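You operate a simulated robot arm through the tools that you are given. There is no shell and no other tool.

You run a simulated two-armed robot. Do the job below in one go: nothing can be reset, and whatever is moved stays where it is left.

JOB
Move the finished jar from the shaker to the brown mat and shake jar 75.
Fine: press start once; leave the jar in the cradle with the clamp open. Set down upright: jar, what you pick out.

It is judged by the outcome, as a careful person would: the job done as asked, and still so three seconds after it is handed in. It fails if anything else is knocked over, pushed out of place, dropped, spilled or broken.

ROBOT AND FRAMES
Two 7-joint arms with two-finger parallel grippers on one trunk that stands fixed in place. Base frame: the origin is at the foot of the trunk, x ahead of it, y to its left, z up; the work surface is at about z = 800. Units: mm, rad, N and s.
The left shoulder is at [60, 189, 1203], the right one opposite. With the tool pointing down near the work surface each hand reaches from about 100 to 640 mm from the base axis, measured 20 degrees to its own side. Payload 3.43 kg a hand.
Tool frame (each hand has its own): the origin (TCP) lies between the finger pads and is the grasp point; the fingertips stand 30 mm ahead of it; z points along the fingers, y is the line along which they close. The gripper opens to 94 mm. The fingers are 28 mm wide and 10 mm thick; the gripper's body (50 by 96 mm) begins 55 mm behind the TCP.
Orientation is that of the tool frame in the base frame, as a unit quaternion [w, x, y, z]. With the fingers straight down and closing along the base's y, the tool's x points along the base's -x, its y along +y and its z along -z.

CONTROLS
- The arms move only by the tool play_rows. It takes "left_steps", "right_steps" or both (then of equal length, played together; a hand with none holds still); each is a list of rows, each a list of 2 entries, a list of its own where there are three numbers: the shift along the tool's x, y, z in units of 40 mm (1.0 is 40 mm), then the turn, a rotation vector about the tool's x, y, z in units of 8 degrees (1.0 is 8 degrees). In form: [[[x, y, z], [ax, ay, az]], ...]. A call has 1 to 20 rows; each row shifts and turns the commanded pose from where the row before left it, along the tool's axes as they then stand. "left_jaw" and "right_jaw" are, for a hand that has rows, the opening, from 0 (shut) to 1 (fully open), set as the call begins (left out, the last holds). A call with a number of a shift or a turn outside -1 to 1 is refused whole. Each row takes 0.2 s and may step no farther than 50 mm and 0.15 rad from the row before; otherwise, or with a gripper value out of range, the whole call is refused. Where a pose cannot be reached the arm comes as near as it can. A force on the tool above 40 N (or 10 N above the force at the start of the call, whichever is more), or a blocked arm, ends the call early, and 0.2 s more pass. Each finger travels about 153 mm/s and halts on what it meets, pressing with about 22 N; the grip force reading is that of the motor and also rises with nothing between the fingers. The clock runs only during rows and for 0.2 s after the last one: add rows that do not move to give the fingers time. It gives the time, the measured TCP pose, the force on the tool (base axes), the opening and the grip force at its end, in the units of the frame above (readings bear some noise), with the torque about the TCP (base axes, N m) and any sound that the robot's microphone picked up, and new pictures: "views" is both (left out), scene, wrist or none (wrist: the cameras of the hands that moved).
- Cameras (640 x 400 px; columns grow to the right, rows downward): "scene" is now at [9.6, 9.4, 1760]; the picture's right is [0.05, -1.00, 0.00], its down [-0.80, -0.04, -0.60] and it looks along [0.60, 0.03, -0.80] (base axes); focal length 338 px, centre (320, 200). "left" rides on the left gripper at [76, -14, -102] in its tool frame; the picture's right is [0.18, 0.98, 0.00], its down [-0.75, 0.14, -0.64] and it looks along [-0.63, 0.12, 0.77] (tool axes); focal length 243 px, centre (320, 200). "right" rides on the right gripper at [76, 14, -102] in its tool frame; the picture's right is [-0.18, 0.98, 0.00], its down [-0.75, -0.14, -0.64] and it looks along [-0.63, -0.12, 0.77] (tool axes); focal length 243 px, centre (320, 200). There is no depth. A picture from a camera that has moved, and an enlarged one, comes with that camera's place and axes in the base frame and with its lens. The place of the scene camera against the robot may be out by one fixed shift of up to 18 mm in any direction.
- move_column(by): slides the trunk up (or, below 0, down) by that many mm; the arms and the scene camera ride with it, the base frame stays. It gives what a move gives, with no picture.
- head_to(pan, tilt): turns the head with the scene camera to pan (to the left, within 1.501 rad either way) and tilt (down, from -0.506 to 1.204), counted from straight ahead of the robot. It gives what a move gives, and a new picture of the scene camera.
- inspect(camera, box): a new picture of the part [left, top, right, bottom] of that camera's present view, enlarged. It takes no simulated time.
- finish_job(): hands the job in; it is judged then, once.

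Nothing tells you positions but the pictures and the camera data. Unless the task says otherwise, let go and move clear before handing in.

The tools are called after "Call:" as a command line: name --argument value ..., lists and objects as JSON in quotes. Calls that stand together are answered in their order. play_rows: Moves the arms, as the interface text tells. Its arguments: {"type":"object","properties":{"left_steps":{"type":"array","items":{"type":"array"}},"left_jaw":{"type":"number"},"right_steps":{"type":"array","items":{"type":"array"}},"right_jaw":{"type":"number"},"views":{"type":"string","enum":["both","scene","wrist","none"]}},"required":[]} The other tools are called the same way: move_column (by) slides the trunk up or down; head_to (pan, tilt) turns the head that bears the scene camera; inspect (camera, box) takes an enlarged picture of a part of a camera's view; finish_job () hands the job in.

At the start:

```text
clock: 0.0
left_ee_pos: [441.7, 176.7, 1164.0]
left_orientation: [0.0, -0.001, 1.0, 0.0]
left_ft_force: [-0.4, 0.8, 0.8]
left_torque: [-0.01, 0.0, 0.0]
left_finger_gap: 94.2
left_gripper_force: 0.0
right_ee_pos: [469.7, -148.5, 1128.9]
right_orientation: [0.001, 0.0, 1.0, 0.0]
right_ft_force: [0.2, -0.5, 0.1]
right_torque: [0.0, 0.02, -0.03]
right_finger_gap: 94.1
right_gripper_force: 0.1
trunk travel left (down, up): [-875.0, 115.0]
head pan, tilt: [0.049, 0.923]
```

scene: 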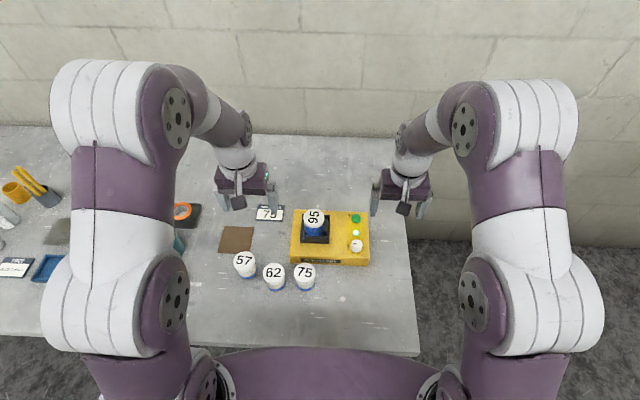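
right: 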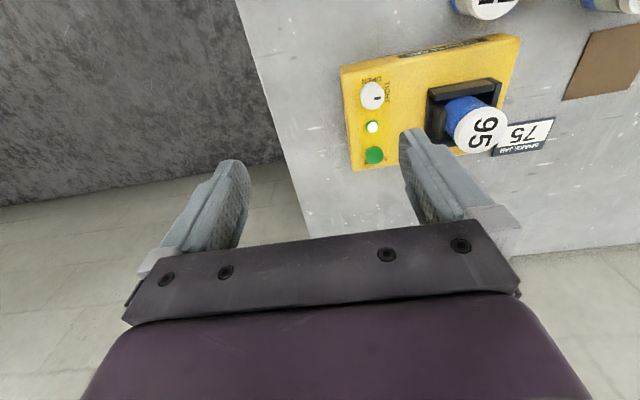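
left: 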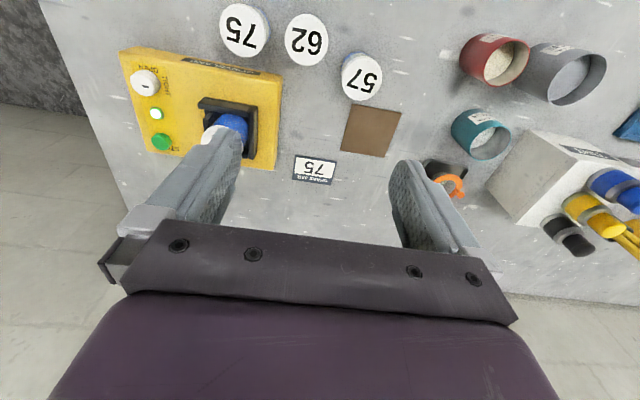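

The shaker (yellow) holds jar 95, with jars 57, 62 and 75 in front of it and the brown mat to the left of it. I'll look closer at the shaker's controls and the jars before moving.

Call:
inspect --camera "scene" --box '[200, 190, 400, 315]'

Call:
inspect --camera "right" --box '[320, 20, 560, 170]'

Call:
inspect --camera "left" --box '[100, 0, 420, 200]'

```text
3.20 times, centred on (300, 252) of scene
camera zoom: at [9.6, 9.4, 1760.0], right [0.05, -1.0, 0.0], down [-0.8, -0.04, -0.6], along [0.6, 0.03, -0.8], focal length 1083 px, centre (384, 32)
```

zoom: 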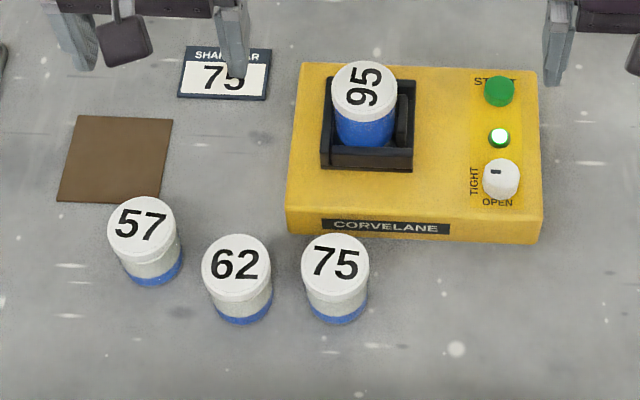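

```text
2.67 times, centred on (440, 95) of right
camera zoom: at [393.6, -133.4, 1231.7], right [0.18, 0.98, 0.0], down [0.75, -0.14, 0.64], along [0.63, -0.12, -0.77], focal length 647 px, centre (0, 480)
```

zoom: 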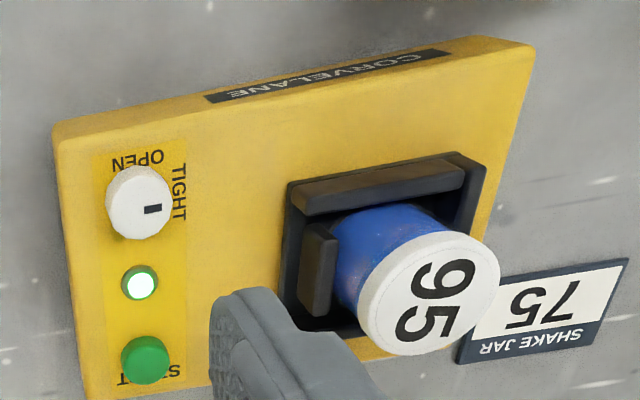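

```text
2.00 times, centred on (260, 100) of left
camera zoom: at [365.9, 161.7, 1265.6], right [-0.18, 0.98, 0.0], down [0.75, 0.14, 0.64], along [0.63, 0.12, -0.77], focal length 485 px, centre (440, 400)
```

zoom: 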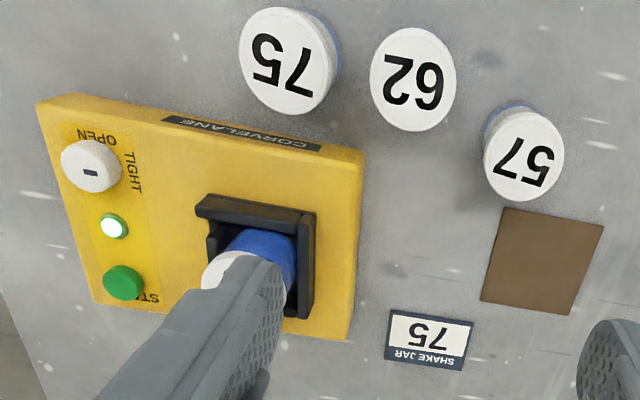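

Estimates: knob top about (513, -80, 869), now pointing at TIGHT. START is at (611, -80), the lid of jar 95 at (565, 52, 924), jar 75 at (417, 68) and the mat at (552, 303). I'll move the right hand above the knob to refine these.

Call:
play_rows --right_steps '[[[-0.274, 0.428, 0.806], [0, 0, 0]], [[-0.274, 0.428, 0.806], [0, 0, 0]], [[-0.274, 0.428, 0.806], [0, 0, 0]], [[-0.274, 0.428, 0.806], [0, 0, 0]], [[0, 0, 0], [0, 0, 0]]]' --right_jaw 1

```text
clock: 1.2
left_ee_pos: [441.8, 177.0, 1164.0]
left_orientation: [-0.001, 0.0, 1.0, 0.0]
left_ft_force: [0.0, 0.1, -0.5]
left_torque: [-0.01, -0.01, 0.02]
left_finger_gap: 94.0
left_gripper_force: 0.1
right_ee_pos: [509.9, -77.3, 1003.1]
right_orientation: [0.0, 0.0, 1.0, 0.0]
right_ft_force: [0.4, 0.3, -0.9]
right_torque: [0.02, 0.0, 0.02]
right_finger_gap: 93.9
right_gripper_force: 0.0
trunk travel left (down, up): [-875.0, 115.0]
head pan, tilt: [0.049, 0.923]
camera scene: at [8.9, 9.1, 1760.0], right [0.05, -1.0, 0.0], down [-0.8, -0.04, -0.6], along [0.6, 0.03, -0.8], focal length 338 px, centre (320, 200)
camera right: at [435.0, -63.2, 1105.0], right [0.18, 0.98, 0.0], down [0.75, -0.14, 0.64], along [0.63, -0.12, -0.77], focal length 243 px, centre (320, 200)
```

scene: 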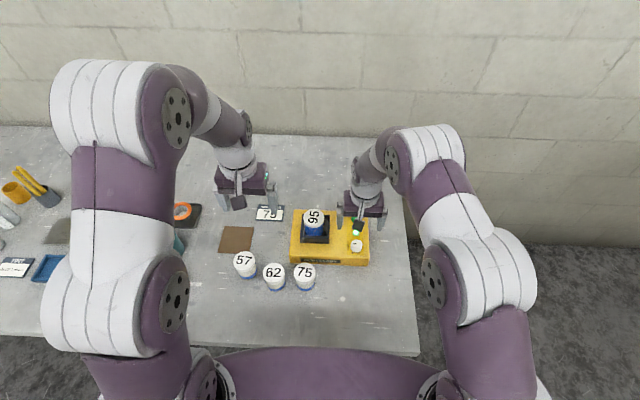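
right: 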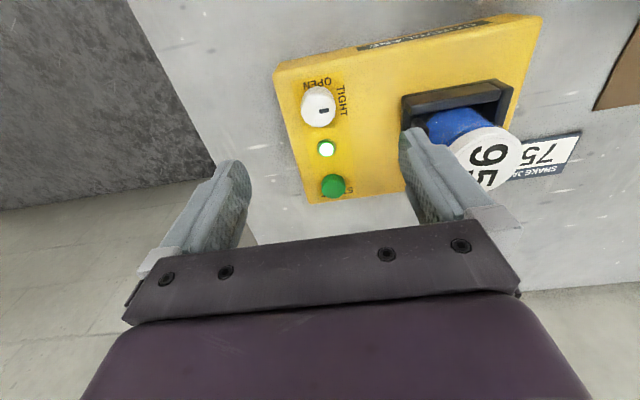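

The right hand now hangs above the shaker. I'll enlarge its view to refine the knob, button and cradle positions.

Call:
inspect --camera "right" --box '[260, 50, 420, 150]'

Call:
inspect --camera "right" --box '[380, 50, 560, 200]'

Call:
inspect --camera "right" --box '[260, 130, 420, 230]'

Call:
inspect --camera "scene" --box '[280, 200, 380, 270]'

Call:
inspect --camera "left" --box '[190, 60, 290, 190]'

```text
4.00 times, centred on (340, 100) of right
camera zoom: at [435.0, -63.2, 1105.0], right [0.18, 0.98, 0.0], down [0.75, -0.14, 0.64], along [0.63, -0.12, -0.77], focal length 970 px, centre (240, 600)
```

zoom: 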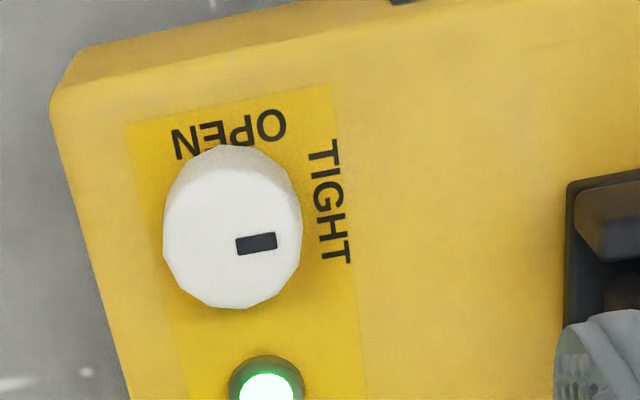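

```text
2.67 times, centred on (470, 125) of right
camera zoom: at [435.0, -63.2, 1105.0], right [0.18, 0.98, 0.0], down [0.75, -0.14, 0.64], along [0.63, -0.12, -0.77], focal length 647 px, centre (-80, 400)
```

zoom: 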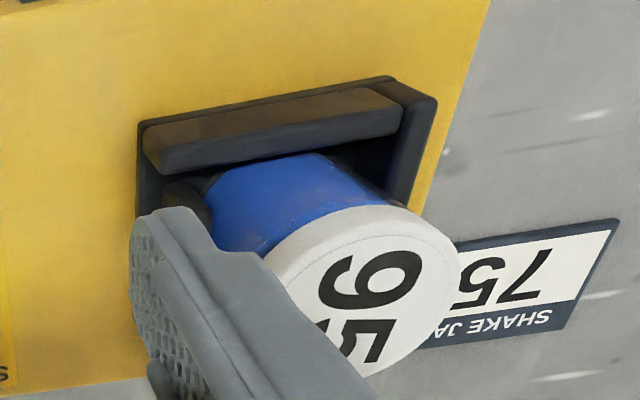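

```text
4.00 times, centred on (340, 180) of right
camera zoom: at [435.0, -63.2, 1105.0], right [0.18, 0.98, 0.0], down [0.75, -0.14, 0.64], along [0.63, -0.12, -0.77], focal length 970 px, centre (240, 280)
```

zoom: 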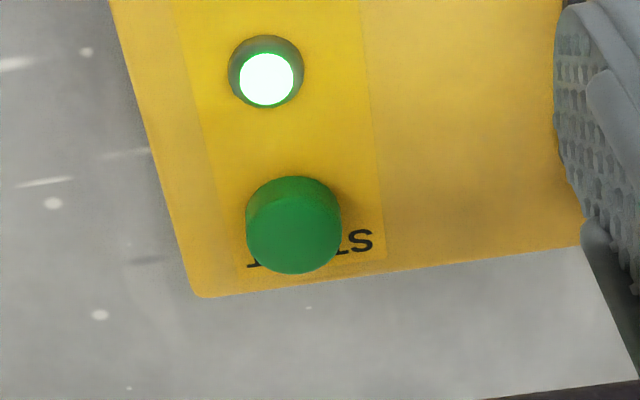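

```text
5.71 times, centred on (330, 235) of scene
camera zoom: at [8.9, 9.1, 1760.0], right [0.05, -1.0, 0.0], down [-0.8, -0.04, -0.6], along [0.6, 0.03, -0.8], focal length 1934 px, centre (263, 0)
```

zoom: 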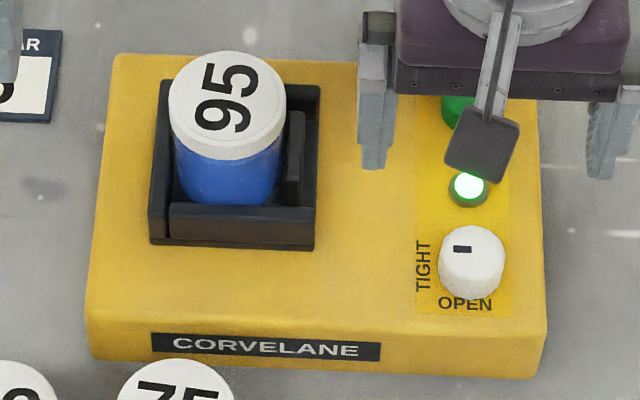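

```text
3.08 times, centred on (240, 125) of left
camera zoom: at [365.5, 161.5, 1265.8], right [-0.18, 0.98, 0.0], down [0.75, 0.14, 0.64], along [0.63, 0.12, -0.77], focal length 746 px, centre (566, 431)
```

zoom: 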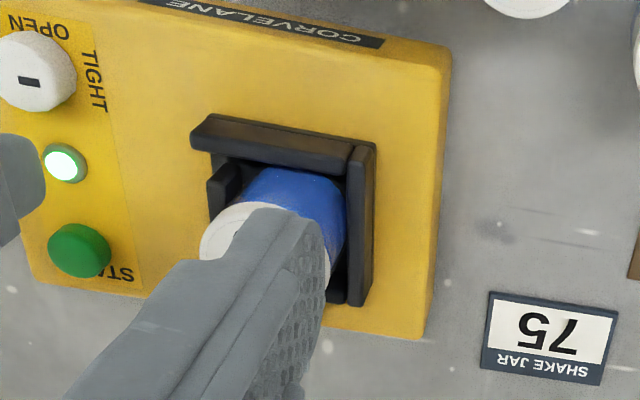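

The knob looks to be at about (515, -80), roughly 34 mm wide and 16 mm tall. I'll turn the hand 45° clockwise before gripping, so the opening turn runs from +45° to -45°, and lower it partway.

Call:
play_rows --right_steps '[[[-0.04, -0.0275, 0], [0, 0, 0.9375]], [[0, 0, 0.4], [0, 0, 0.9375]], [[0, 0, 0.4], [0, 0, 0.9375]], [[0, 0, 0.4], [0, 0, 0.9375]], [[0, 0, 0.4], [0, 0, 0.9375]], [[0, 0, 0.4], [0, 0, 0.9375]], [[0, 0, 0], [0, 0, 0]], [[0, 0, 0], [0, 0, 0]]]' --right_jaw 0.62

```text
clock: 3.0
left_ee_pos: [441.9, 176.8, 1163.4]
left_orientation: [0.0, 0.0, 1.0, 0.0]
left_ft_force: [0.3, -0.5, -0.4]
left_torque: [-0.01, 0.01, -0.01]
left_finger_gap: 93.8
left_gripper_force: 0.1
right_ee_pos: [514.4, -81.9, 922.2]
right_orientation: [0.0, 0.382, 0.924, 0.0]
right_ft_force: [0.4, 0.9, -1.0]
right_torque: [0.01, -0.01, 0.03]
right_finger_gap: 58.4
right_gripper_force: 0.1
trunk travel left (down, up): [-875.0, 115.0]
head pan, tilt: [0.049, 0.923]
camera scene: at [9.6, 9.4, 1760.0], right [0.05, -1.0, 0.0], down [-0.8, -0.04, -0.6], along [0.6, 0.03, -0.8], focal length 338 px, centre (320, 200)
camera right: at [471.3, -17.3, 1023.6], right [0.83, 0.56, 0.0], down [0.43, -0.63, 0.64], along [0.36, -0.53, -0.77], focal length 243 px, centre (320, 200)
```

scene: 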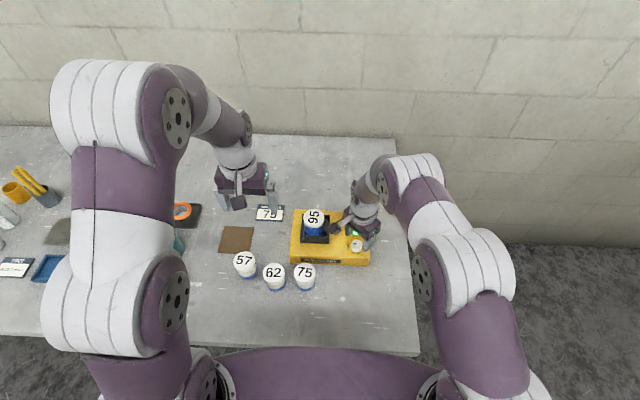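
right: 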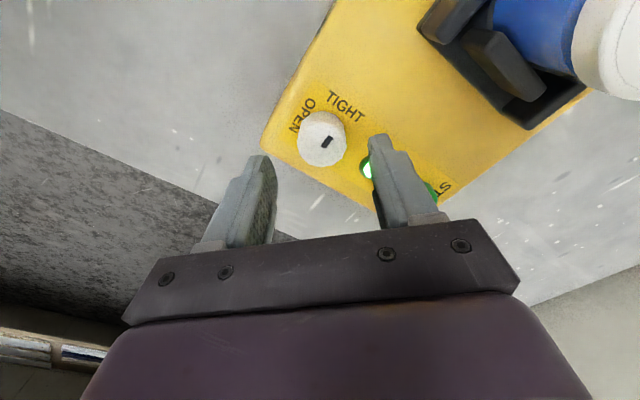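

The hand is centred over the knob at (515, -81). I'll lower the fingertips to just above the panel, then close on the knob.

Call:
play_rows --right_steps '[[[0, 0, 0.45], [0, 0, 0]], [[0, 0, 0.4], [0, 0, 0]], [[0, 0, 0], [0, 0, 0]]]' --right_jaw 0.62 --views "none"

Call:
play_rows --right_steps '[[[0, 0, 0], [0, 0, 0]], [[0, 0, 0], [0, 0, 0]], [[0, 0, 0], [0, 0, 0]]]' --right_jaw 0

```text
clock: 3.8
left_ee_pos: [441.8, 178.1, 1164.0]
left_orientation: [-0.001, 0.001, 1.0, 0.0]
left_ft_force: [0.0, 0.6, 0.9]
left_torque: [0.02, 0.0, 0.04]
left_finger_gap: 94.0
left_gripper_force: 0.0
right_ee_pos: [514.6, -81.3, 886.3]
right_orientation: [0.0, 0.383, 0.924, 0.0]
right_ft_force: [0.2, -0.7, 0.2]
right_torque: [-0.01, 0.01, 0.01]
right_finger_gap: 58.1
right_gripper_force: 0.1
trunk travel left (down, up): [-875.0, 115.0]
head pan, tilt: [0.049, 0.923]
```

```text
clock: 4.6
left_ee_pos: [442.5, 178.7, 1164.3]
left_orientation: [0.0, 0.0, 1.0, 0.0]
left_ft_force: [-0.3, 0.5, -0.5]
left_torque: [-0.01, -0.03, -0.02]
left_finger_gap: 94.0
left_gripper_force: 0.1
right_ee_pos: [515.3, -80.4, 885.9]
right_orientation: [0.0, 0.382, 0.924, -0.001]
right_ft_force: [2.2, 4.0, -1.4]
right_torque: [0.17, -0.23, 0.03]
right_finger_gap: 33.2
right_gripper_force: 44.8
trunk travel left (down, up): [-875.0, 115.0]
head pan, tilt: [0.049, 0.923]
camera scene: at [10.1, 10.2, 1760.0], right [0.05, -1.0, 0.0], down [-0.8, -0.04, -0.6], along [0.6, 0.03, -0.8], focal length 338 px, centre (320, 200)
camera right: at [471.9, -16.2, 988.9], right [0.83, 0.56, 0.0], down [0.43, -0.63, 0.64], along [0.36, -0.53, -0.77], focal length 243 px, centre (320, 200)
```

scene: 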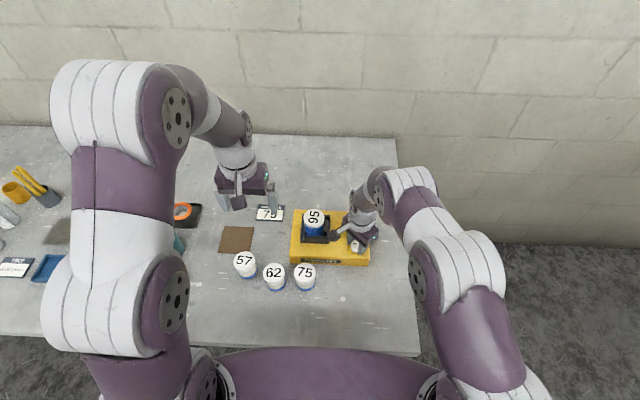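
right: 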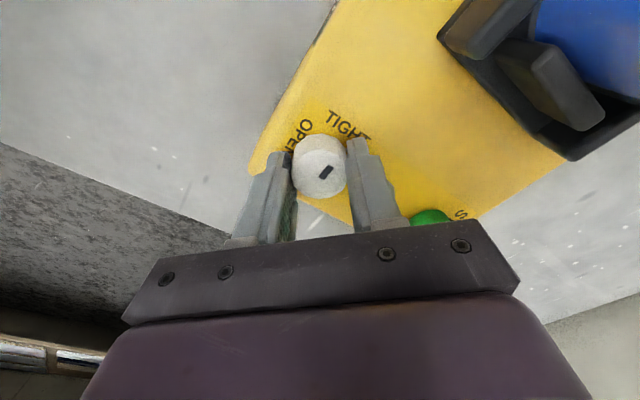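

The knob is gripped (33 mm gap). Now I turn it 90° counter-clockwise, towards OPEN.

Call:
play_rows --right_steps '[[[0, 0, 0], [0, 0, -0.9375]], [[0, 0, 0], [0, 0, -0.9375]], [[0, 0, 0], [0, 0, -0.9375]], [[0, 0, 0], [0, 0, -0.9375]], [[0, 0, 0], [0, 0, -0.9375]], [[0, 0, 0], [0, 0, -0.9375]], [[0, 0, 0], [0, 0, -0.9375]], [[0, 0, 0], [0, 0, -0.9375]], [[0, 0, 0], [0, 0, -0.9375]], [[0, 0, 0], [0, 0, -0.9375]], [[0, 0, 0], [0, 0, -0.9375]], [[0, 0, 0], [0, 0, -0.9375]], [[0, 0, 0], [0, 0, 0]]]'

```text
clock: 7.4
left_ee_pos: [444.5, 179.1, 1161.8]
left_orientation: [-0.001, -0.001, 1.0, 0.0]
left_ft_force: [1.0, 0.2, 0.7]
left_torque: [0.01, 0.03, -0.02]
left_finger_gap: 94.1
left_gripper_force: 0.0
right_ee_pos: [515.5, -80.7, 887.6]
right_orientation: [-0.001, -0.383, 0.924, -0.001]
right_ft_force: [3.8, 5.0, -10.7]
right_torque: [0.14, 0.03, 0.0]
right_finger_gap: 33.2
right_gripper_force: 44.4
trunk travel left (down, up): [-875.0, 115.0]
head pan, tilt: [0.049, 0.923]
camera scene: at [12.1, 10.5, 1759.9], right [0.05, -1.0, 0.0], down [-0.8, -0.04, -0.6], along [0.6, 0.03, -0.8], focal length 338 px, centre (320, 200)
camera right: at [452.1, -123.9, 989.1], right [-0.57, 0.82, 0.0], down [0.63, 0.43, 0.64], along [0.53, 0.36, -0.77], focal length 243 px, centre (320, 200)
```

scene: 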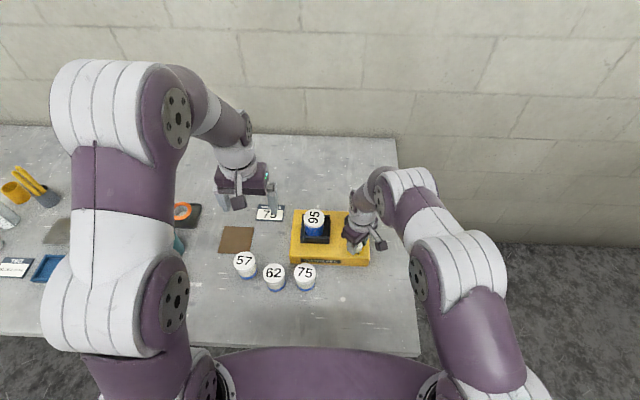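
right: 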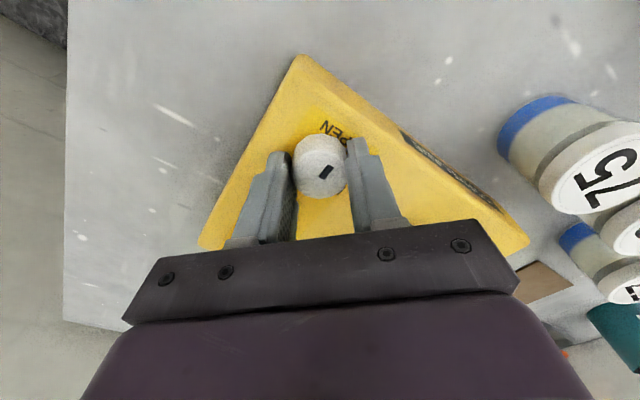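

The knob now points to OPEN. I release it, rise straight up and check.

Call:
play_rows --right_steps '[[[0, 0, 0], [0, 0, 0]], [[0, 0, 0], [0, 0, 0]], [[0, 0, -0.5], [0, 0, 0]], [[0, 0, -1], [0, 0, 0]], [[0, 0, -1], [0, 0, 0]], [[0, 0, -1], [0, 0, 0]], [[0, 0, 0], [0, 0, 0]]]' --right_jaw 0.62

Call:
inspect --camera "scene" --box '[280, 200, 380, 270]'

```text
clock: 9.0
left_ee_pos: [441.2, 176.8, 1163.0]
left_orientation: [-0.001, 0.0, 1.0, 0.0]
left_ft_force: [-0.2, -0.3, -0.3]
left_torque: [0.02, 0.0, -0.04]
left_finger_gap: 94.1
left_gripper_force: 0.1
right_ee_pos: [515.8, -81.2, 1029.5]
right_orientation: [0.0, -0.383, 0.924, 0.0]
right_ft_force: [-1.2, 0.5, -0.1]
right_torque: [0.01, -0.03, 0.02]
right_finger_gap: 58.3
right_gripper_force: 0.0
trunk travel left (down, up): [-875.0, 115.0]
head pan, tilt: [0.049, 0.923]
camera scene: at [10.2, 9.4, 1760.0], right [0.05, -1.0, 0.0], down [-0.8, -0.04, -0.6], along [0.6, 0.03, -0.8], focal length 338 px, centre (320, 200)
camera right: at [452.2, -124.2, 1131.4], right [-0.56, 0.83, 0.0], down [0.63, 0.43, 0.64], along [0.53, 0.36, -0.77], focal length 243 px, centre (320, 200)
```

scene: 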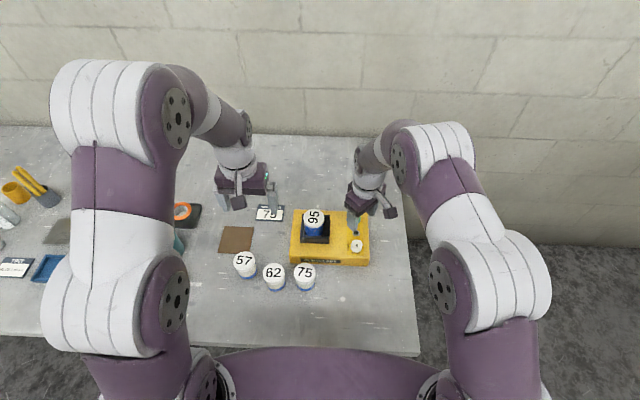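
right: 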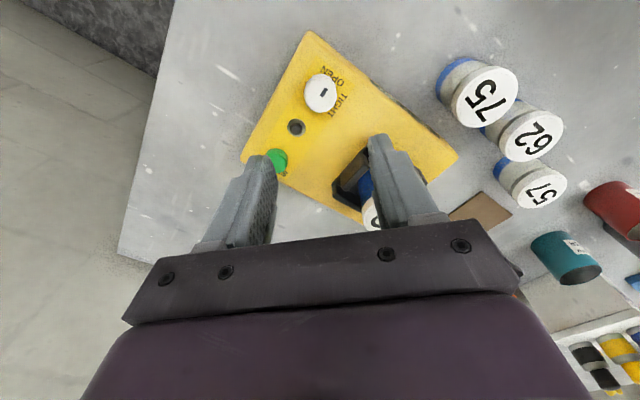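

```text
5.71 times, centred on (330, 235) of scene
camera zoom: at [10.2, 9.4, 1760.0], right [0.05, -1.0, 0.0], down [-0.8, -0.04, -0.6], along [0.6, 0.03, -0.8], focal length 1934 px, centre (263, 0)
```

zoom: 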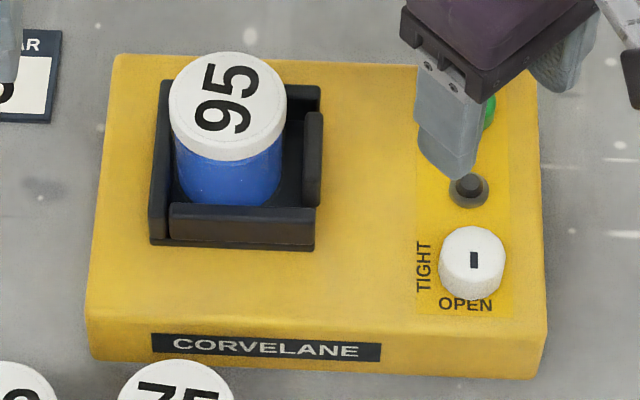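

The clamp is open: the jaw has slid back, the knob is at OPEN and the light is off. I'll move the right hand aside and bring the left hand above jar 95.

Call:
play_rows --right_steps '[[[0.707, -0.707, 0], [0, 0, 0]], [[0.707, -0.707, 0], [0, 0, 0]], [[0.707, -0.707, 0], [0, 0, 0]], [[0, 0, 0], [0, 0, 0]], [[0, 0, 0], [0, 0, 0]], [[0, 0, 0], [0, 0, 0]], [[0, 0, 0], [0, 0, 0]]]' --left_steps '[[[-0.617, -0.624, 0.67], [0, 0, 0]], [[-0.617, -0.624, 0.67], [0, 0, 0]], [[-0.617, -0.624, 0.67], [0, 0, 0]], [[-0.617, -0.624, 0.67], [0, 0, 0]], [[-0.617, -0.624, 0.67], [0, 0, 0]], [[0, 0, 0], [0, 0, 0]], [[0, 0, 0], [0, 0, 0]]]' --left_jaw 1

Call:
inspect --camera "left" --box '[200, 40, 440, 190]'

Call:
inspect --camera "right" --box '[220, 40, 540, 240]'

```text
clock: 10.6
left_ee_pos: [564.5, 53.8, 1030.0]
left_orientation: [0.0, 0.0, 1.0, 0.0]
left_ft_force: [0.7, 0.1, 0.5]
left_torque: [0.0, 0.0, -0.02]
left_finger_gap: 94.2
left_gripper_force: 0.1
right_ee_pos: [517.3, -198.1, 1027.6]
right_orientation: [0.001, -0.382, 0.924, 0.001]
right_ft_force: [0.1, 0.5, 0.9]
right_torque: [0.01, -0.01, 0.01]
right_finger_gap: 58.6
right_gripper_force: 0.0
trunk travel left (down, up): [-875.0, 115.0]
head pan, tilt: [0.049, 0.923]
camera scene: at [9.5, 9.5, 1760.0], right [0.05, -1.0, 0.0], down [-0.8, -0.04, -0.6], along [0.6, 0.03, -0.8], focal length 338 px, centre (320, 200)
camera right: at [454.0, -241.3, 1130.4], right [-0.56, 0.83, 0.0], down [0.63, 0.43, 0.64], along [0.53, 0.36, -0.77], focal length 243 px, centre (320, 200)
camera left: at [488.0, 37.8, 1131.8], right [-0.18, 0.98, 0.0], down [0.75, 0.14, 0.64], along [0.63, 0.12, -0.77], focal length 243 px, centre (320, 200)
```

scene: 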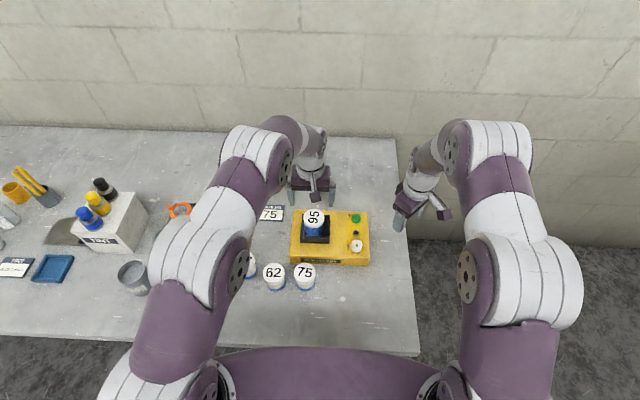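
right: 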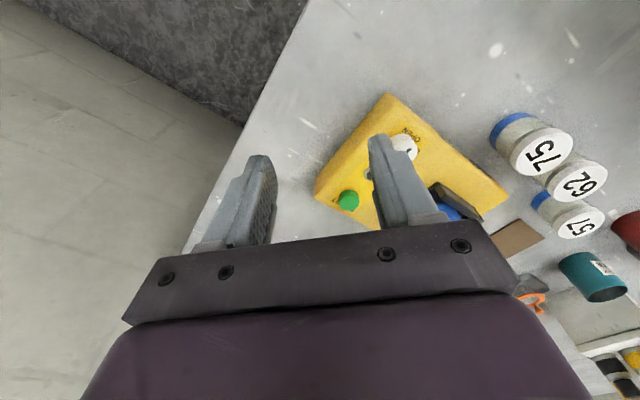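
left: 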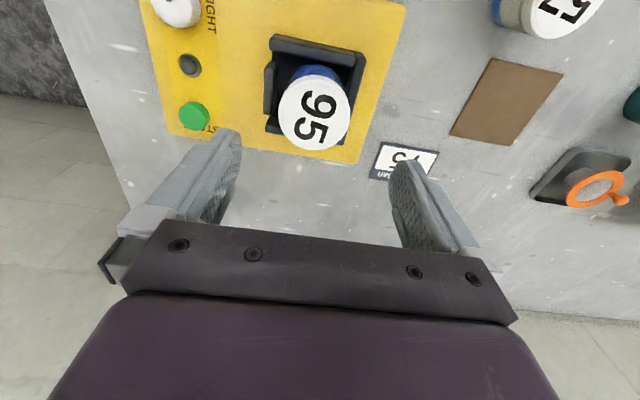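

```text
2.67 times, centred on (320, 115) of left
camera zoom: at [488.0, 37.8, 1131.8], right [-0.18, 0.98, 0.0], down [0.75, 0.14, 0.64], along [0.63, 0.12, -0.77], focal length 647 px, centre (320, 427)
```

zoom: 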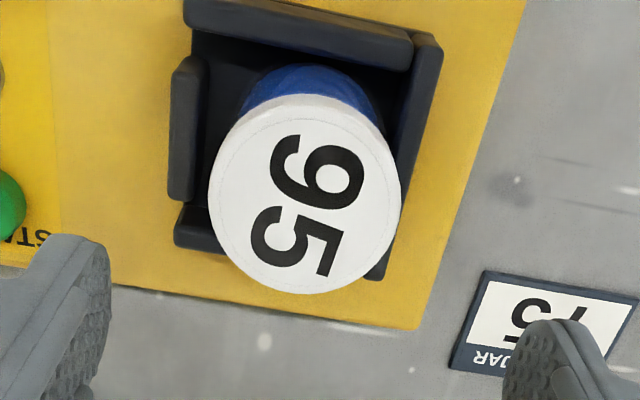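

```text
2.00 times, centred on (380, 140) of right
camera zoom: at [454.0, -241.3, 1130.4], right [-0.56, 0.83, 0.0], down [0.63, 0.43, 0.64], along [0.53, 0.36, -0.77], focal length 485 px, centre (200, 320)
```

zoom: 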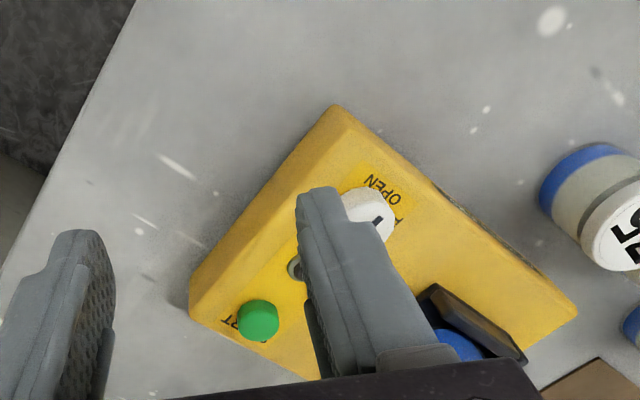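

I put jar 95's lid at about (564, 48.5, 928), with the cradle walls well below that. I'll centre the hand and come down around the lid, keeping the fingertips above the walls.

Call:
play_rows --left_steps '[[[0, -0.08, 0.5], [0, 0, 0]], [[0, 0, 0.8], [0, 0, 0]], [[0, 0, 0.8], [0, 0, 0]], [[0, 0, 0.5], [0, 0, 0]], [[0, 0, 0], [0, 0, 0]], [[0, 0, 0], [0, 0, 0]]]' --left_jaw 1

Call:
inspect --camera "left" --box '[160, 80, 480, 280]'

Call:
inspect --camera "scene" --box '[280, 170, 380, 270]'

```text
clock: 12.0
left_ee_pos: [565.2, 46.9, 924.3]
left_orientation: [0.001, 0.0, 1.0, 0.0]
left_ft_force: [-0.2, 0.2, -0.5]
left_torque: [-0.01, -0.01, -0.02]
left_finger_gap: 94.1
left_gripper_force: 0.1
right_ee_pos: [517.1, -196.9, 1028.4]
right_orientation: [0.0, -0.383, 0.924, 0.001]
right_ft_force: [0.5, 0.2, -0.6]
right_torque: [-0.01, 0.0, 0.02]
right_finger_gap: 58.1
right_gripper_force: 0.0
trunk travel left (down, up): [-875.0, 115.0]
head pan, tilt: [0.049, 0.923]
camera scene: at [9.7, 9.3, 1760.0], right [0.05, -1.0, 0.0], down [-0.8, -0.04, -0.6], along [0.6, 0.03, -0.8], focal length 338 px, centre (320, 200)
camera left: at [488.8, 30.7, 1026.9], right [-0.18, 0.98, 0.0], down [0.75, 0.14, 0.64], along [0.63, 0.12, -0.77], focal length 243 px, centre (320, 200)
```

scene: 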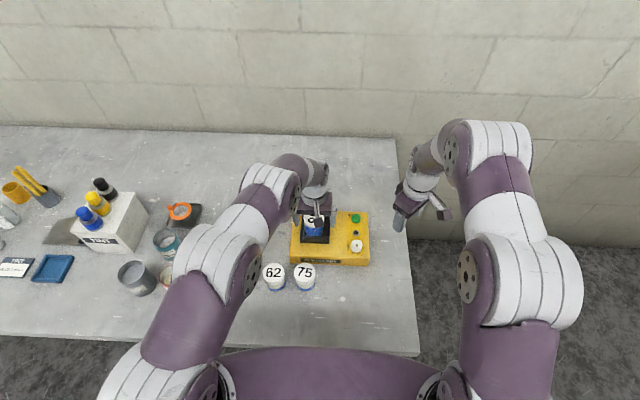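
left: 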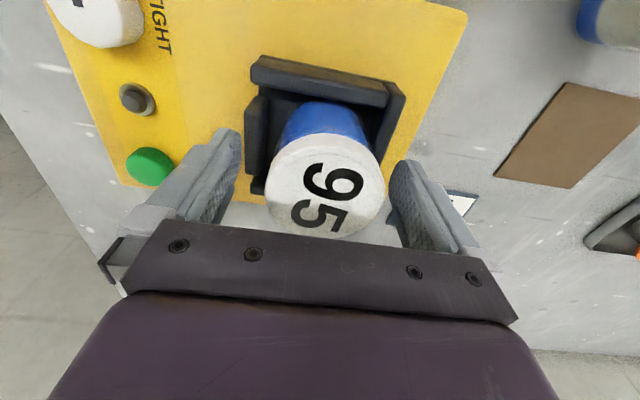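

```text
2.00 times, centred on (320, 180) of left
camera zoom: at [488.8, 30.7, 1026.9], right [-0.18, 0.98, 0.0], down [0.75, 0.14, 0.64], along [0.63, 0.12, -0.77], focal length 485 px, centre (320, 240)
```

zoom: 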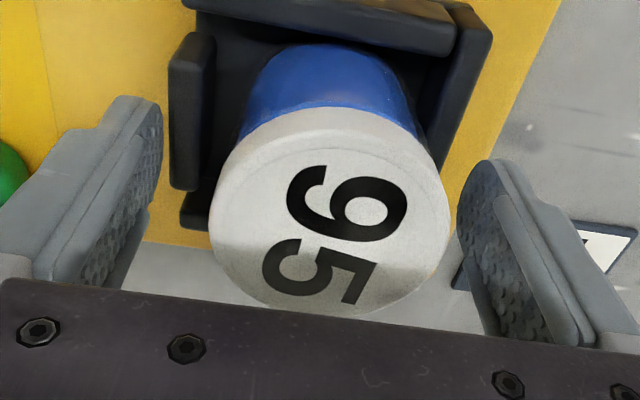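

```text
4.00 times, centred on (330, 220) of scene
camera zoom: at [9.7, 9.3, 1760.0], right [0.05, -1.0, 0.0], down [-0.8, -0.04, -0.6], along [0.6, 0.03, -0.8], focal length 1354 px, centre (280, 120)
```

zoom: 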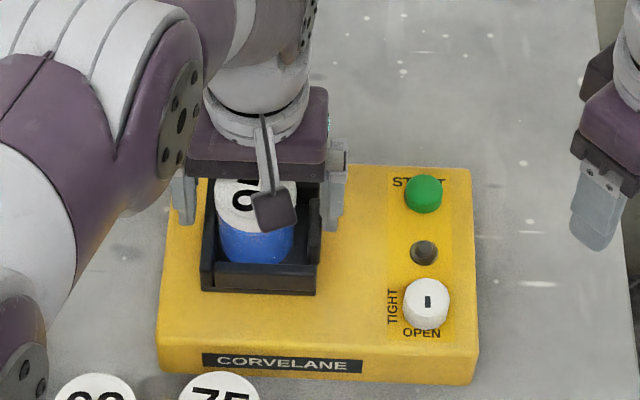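

The jar is centred between the fingers, within about 2 mm. I'll lower another 10 mm and close on the lid.

Call:
play_rows --left_steps '[[[0, 0.05, 0.25], [0, 0, 0]], [[0, 0, 0], [0, 0, 0]]]' --left_jaw 1 --views "none"

Call:
play_rows --left_steps '[[[0, 0, 0], [0, 0, 0]], [[0, 0, 0], [0, 0, 0]], [[0, 0, 0], [0, 0, 0]]]' --left_jaw 0 --views "wrist"

```text
clock: 12.6
left_ee_pos: [565.7, 50.1, 915.3]
left_orientation: [0.0, 0.0, 1.0, 0.0]
left_ft_force: [0.4, -0.2, -0.4]
left_torque: [0.02, -0.01, 0.05]
left_finger_gap: 94.0
left_gripper_force: 0.0
right_ee_pos: [517.1, -196.4, 1028.2]
right_orientation: [0.0, -0.383, 0.924, -0.001]
right_ft_force: [-1.2, 0.5, 0.5]
right_torque: [-0.01, 0.04, -0.03]
right_finger_gap: 58.5
right_gripper_force: 0.1
trunk travel left (down, up): [-875.0, 115.0]
head pan, tilt: [0.049, 0.923]
```

```text
clock: 13.4
left_ee_pos: [567.3, 48.7, 916.3]
left_orientation: [0.0, 0.0, 1.0, -0.001]
left_ft_force: [0.4, -2.8, -1.0]
left_torque: [-0.17, -0.34, 0.07]
left_finger_gap: 78.2
left_gripper_force: 45.0
right_ee_pos: [516.6, -197.3, 1029.9]
right_orientation: [0.0, -0.382, 0.924, 0.001]
right_ft_force: [-0.7, 0.8, 0.1]
right_torque: [-0.01, -0.03, -0.01]
right_finger_gap: 58.2
right_gripper_force: 0.0
trunk travel left (down, up): [-875.0, 115.0]
head pan, tilt: [0.049, 0.923]
camera left: at [489.8, 33.4, 1018.1], right [-0.18, 0.98, 0.0], down [0.75, 0.14, 0.64], along [0.63, 0.12, -0.77], focal length 243 px, centre (320, 200)
```

left: 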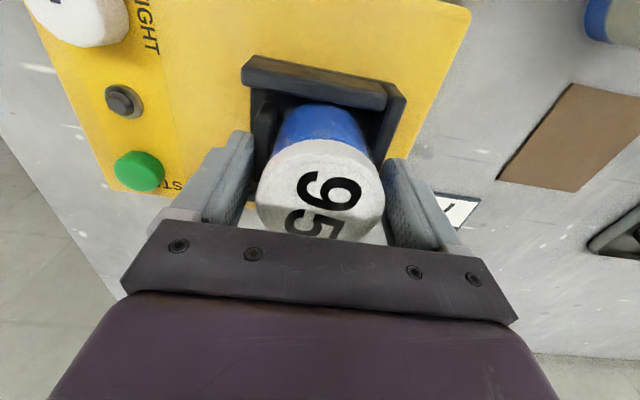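

The fingers stopped at 78 mm, which is wider than the lid's apparent 62 mm, so something may be in the way. I'll look closely.

Call:
inspect --camera "left" --box '[180, 40, 460, 260]'

Call:
inspect --camera "scene" --box '[285, 185, 355, 255]'

Call:
inspect --camera "right" --box '[300, 80, 560, 240]'

```text
1.82 times, centred on (320, 150) of left
camera zoom: at [489.8, 33.4, 1018.1], right [-0.18, 0.98, 0.0], down [0.75, 0.14, 0.64], along [0.63, 0.12, -0.77], focal length 441 px, centre (320, 291)
```

zoom: 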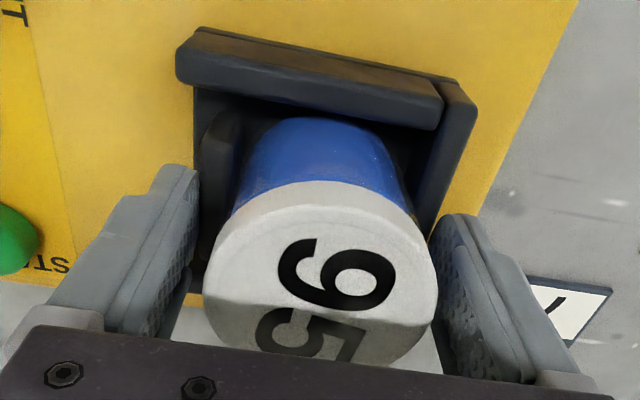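

```text
5.71 times, centred on (320, 220) of scene
camera zoom: at [9.8, 8.7, 1760.0], right [0.05, -1.0, 0.0], down [-0.8, -0.04, -0.6], along [0.6, 0.03, -0.8], focal length 1934 px, centre (320, 86)
```

zoom: 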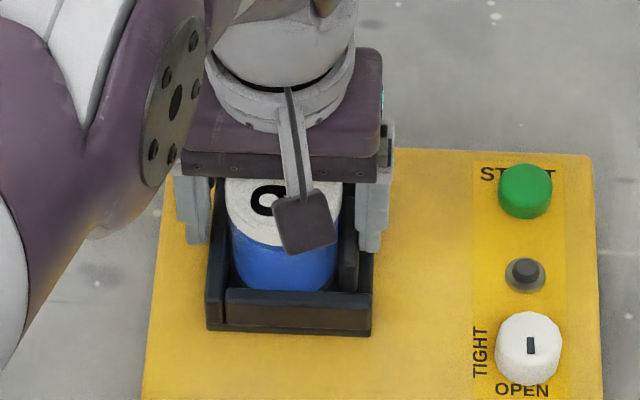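

```text
2.46 times, centred on (430, 160) of right
camera zoom: at [454.2, -241.8, 1130.2], right [-0.56, 0.83, 0.0], down [0.63, 0.43, 0.64], along [0.53, 0.36, -0.77], focal length 597 px, centre (49, 298)
```

zoom: 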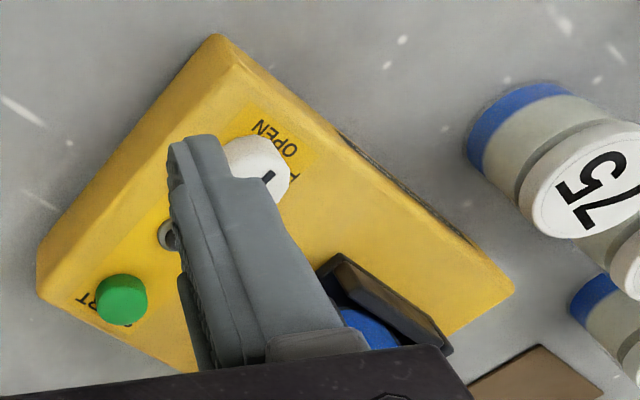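

The fingertips appear to be squeezing the cradle's side walls, which stand higher than I judged. I'll open, rise about 13 mm so only the lid is between the fingers, and close again.

Call:
play_rows --left_steps '[[[0, 0, 0], [0, 0, 0]], [[0, 0, 0], [0, 0, 0]], [[0, 0, -0.32], [0, 0, 0]], [[0, 0, 0], [0, 0, 0]]]' --left_jaw 1 --views "none"

Call:
play_rows --left_steps '[[[0, 0, 0], [0, 0, 0]], [[0, 0, 0], [0, 0, 0]], [[0, 0, 0], [0, 0, 0]]]' --left_jaw 0 --views "wrist"

Call:
inspect --camera "left" --box '[180, 40, 460, 260]'

```text
clock: 14.4
left_ee_pos: [567.3, 50.6, 929.0]
left_orientation: [0.0, 0.0, 1.0, 0.0]
left_ft_force: [0.8, -0.3, 0.3]
left_torque: [0.04, 0.0, 0.01]
left_finger_gap: 93.8
left_gripper_force: 0.0
right_ee_pos: [517.6, -196.9, 1029.5]
right_orientation: [0.0, -0.382, 0.924, 0.0]
right_ft_force: [-0.3, 0.3, -0.3]
right_torque: [0.01, 0.0, 0.0]
right_finger_gap: 58.0
right_gripper_force: 0.1
trunk travel left (down, up): [-875.0, 115.0]
head pan, tilt: [0.049, 0.923]
```

```text
clock: 15.2
left_ee_pos: [566.1, 48.8, 929.2]
left_orientation: [0.0, -0.001, 1.0, 0.001]
left_ft_force: [-0.2, -4.8, 2.8]
left_torque: [-0.05, 0.02, -0.01]
left_finger_gap: 60.0
left_gripper_force: 21.6
right_ee_pos: [517.5, -198.0, 1029.0]
right_orientation: [0.0, -0.383, 0.924, 0.001]
right_ft_force: [-0.1, -0.2, 0.4]
right_torque: [-0.04, -0.01, 0.02]
right_finger_gap: 58.2
right_gripper_force: 0.1
trunk travel left (down, up): [-875.0, 115.0]
head pan, tilt: [0.049, 0.923]
camera left: at [490.5, 33.5, 1031.2], right [-0.18, 0.98, 0.0], down [0.75, 0.14, 0.64], along [0.63, 0.12, -0.77], focal length 243 px, centre (320, 200)
```

left: 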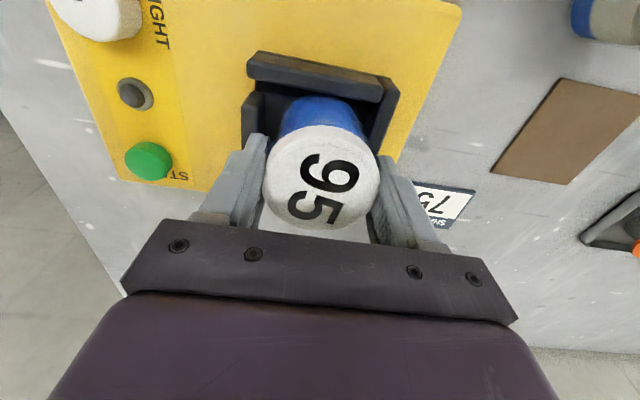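

```text
1.82 times, centred on (320, 150) of left
camera zoom: at [490.5, 33.5, 1031.2], right [-0.18, 0.98, 0.0], down [0.75, 0.14, 0.64], along [0.63, 0.12, -0.77], focal length 441 px, centre (320, 291)
```

zoom: 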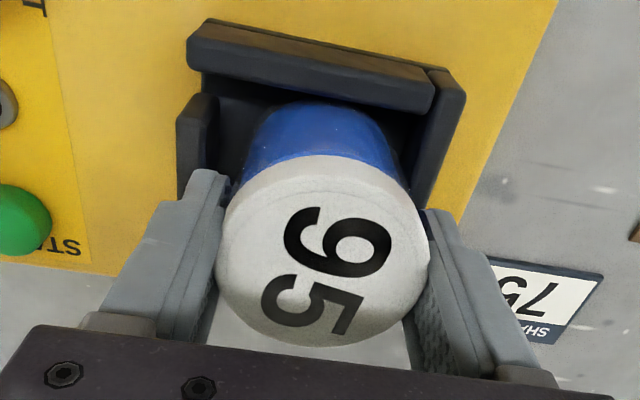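

The lid is now held at 60 mm. I'll lift straight up and check that the jar comes cleanly.

Call:
play_rows --left_steps '[[[0, 0, -0.3], [0, 0, 0]], [[0, 0, -0.6], [0, 0, 0]], [[0, 0, -0.8], [0, 0, 0]], [[0, 0, -0.8], [0, 0, 0]], [[0, 0, 0], [0, 0, 0]]]'

Call:
inspect --camera "scene" --box '[280, 170, 380, 270]'

```text
clock: 16.4
left_ee_pos: [568.3, 50.1, 1028.2]
left_orientation: [0.001, 0.0, 1.0, 0.0]
left_ft_force: [-0.3, 0.1, -2.6]
left_torque: [-0.01, 0.0, 0.02]
left_finger_gap: 59.5
left_gripper_force: 22.3
right_ee_pos: [517.8, -197.6, 1027.5]
right_orientation: [0.0, -0.383, 0.924, 0.0]
right_ft_force: [-0.2, 0.0, 0.3]
right_torque: [-0.01, 0.02, 0.06]
right_finger_gap: 58.5
right_gripper_force: 0.0
trunk travel left (down, up): [-875.0, 115.0]
head pan, tilt: [0.049, 0.923]
camera scene: at [10.2, 9.8, 1760.0], right [0.05, -1.0, 0.0], down [-0.8, -0.04, -0.6], along [0.6, 0.03, -0.8], focal length 338 px, centre (320, 200)
camera left: at [491.4, 35.1, 1130.0], right [-0.18, 0.98, 0.0], down [0.75, 0.14, 0.64], along [0.63, 0.12, -0.77], focal length 243 px, centre (320, 200)
```

scene: 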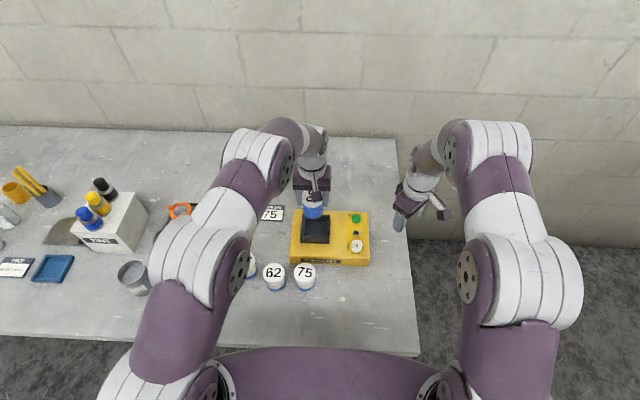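
left: 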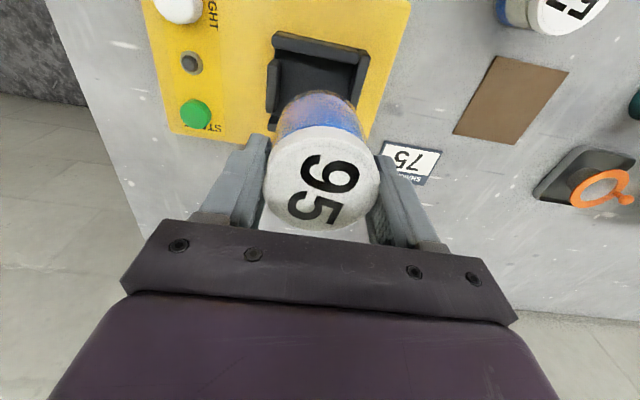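

```text
4.00 times, centred on (330, 220) of scene
camera zoom: at [10.2, 9.8, 1760.0], right [0.05, -1.0, 0.0], down [-0.8, -0.04, -0.6], along [0.6, 0.03, -0.8], focal length 1354 px, centre (280, 120)
```

zoom: 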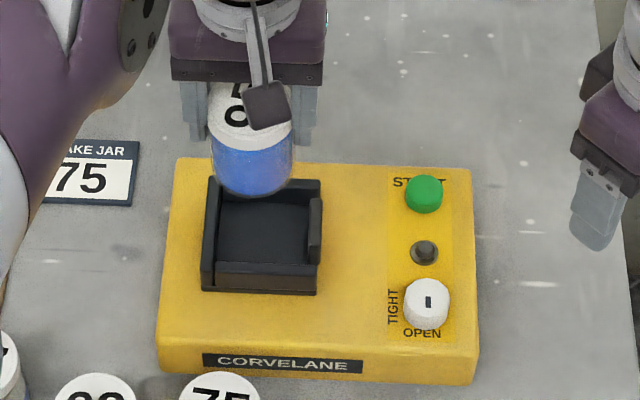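

Jar 95 is out and upright in the hand. I'll carry it across to above the brown mat's centre, at about (551, 302).

Call:
play_rows --left_steps '[[[0.044, 0.5, 0], [0, 0, 0]], [[0.044, 0.9, 0], [0, 0, 0]], [[0.044, 0.9, 0], [0, 0, 0]], [[0.044, 0.9, 0], [0, 0, 0]], [[0.044, 0.9, 0], [0, 0, 0]], [[0.044, 0.9, 0], [0, 0, 0]], [[0.044, 0.9, 0], [0, 0, 0]], [[0, 0.425, 0], [0, 0, 0]], [[0, 0, 0], [0, 0, 0]], [[0, 0, 0], [0, 0, 0]]]'

Call:
inspect --camera "left" --box '[180, 40, 460, 260]'

```text
clock: 18.6
left_ee_pos: [555.7, 304.9, 1027.0]
left_orientation: [-0.001, 0.0, 1.0, 0.0]
left_ft_force: [0.5, 0.2, -2.3]
left_torque: [0.05, 0.02, 0.01]
left_finger_gap: 59.3
left_gripper_force: 22.6
right_ee_pos: [517.3, -197.7, 1028.2]
right_orientation: [0.0, -0.382, 0.924, 0.0]
right_ft_force: [0.4, 0.1, 0.1]
right_torque: [0.03, 0.04, 0.0]
right_finger_gap: 58.2
right_gripper_force: 0.1
trunk travel left (down, up): [-875.0, 115.0]
head pan, tilt: [0.049, 0.923]
camera scene: at [10.0, 9.8, 1760.0], right [0.05, -1.0, 0.0], down [-0.8, -0.04, -0.6], along [0.6, 0.03, -0.8], focal length 338 px, centre (320, 200)
camera left: at [478.9, 288.5, 1128.4], right [-0.18, 0.98, 0.0], down [0.75, 0.14, 0.64], along [0.63, 0.12, -0.77], focal length 243 px, centre (320, 200)
```

scene: 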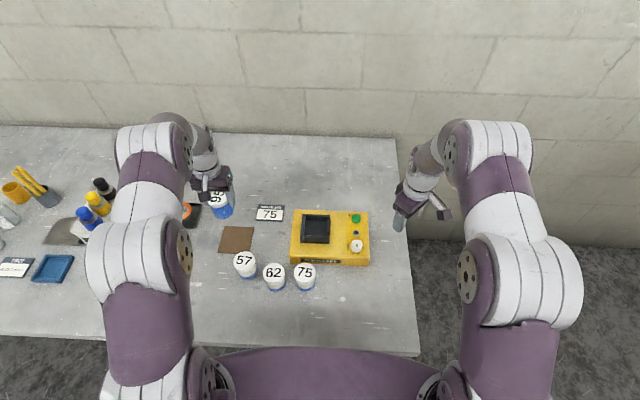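
left: 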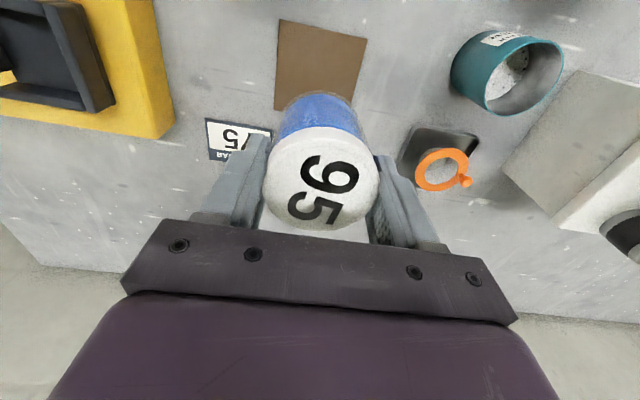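

```text
1.82 times, centred on (320, 150) of left
camera zoom: at [478.9, 288.5, 1128.4], right [-0.18, 0.98, 0.0], down [0.75, 0.14, 0.64], along [0.63, 0.12, -0.77], focal length 441 px, centre (320, 291)
```

zoom: 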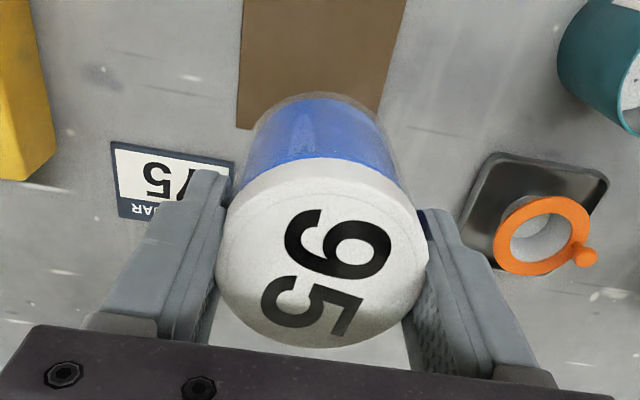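

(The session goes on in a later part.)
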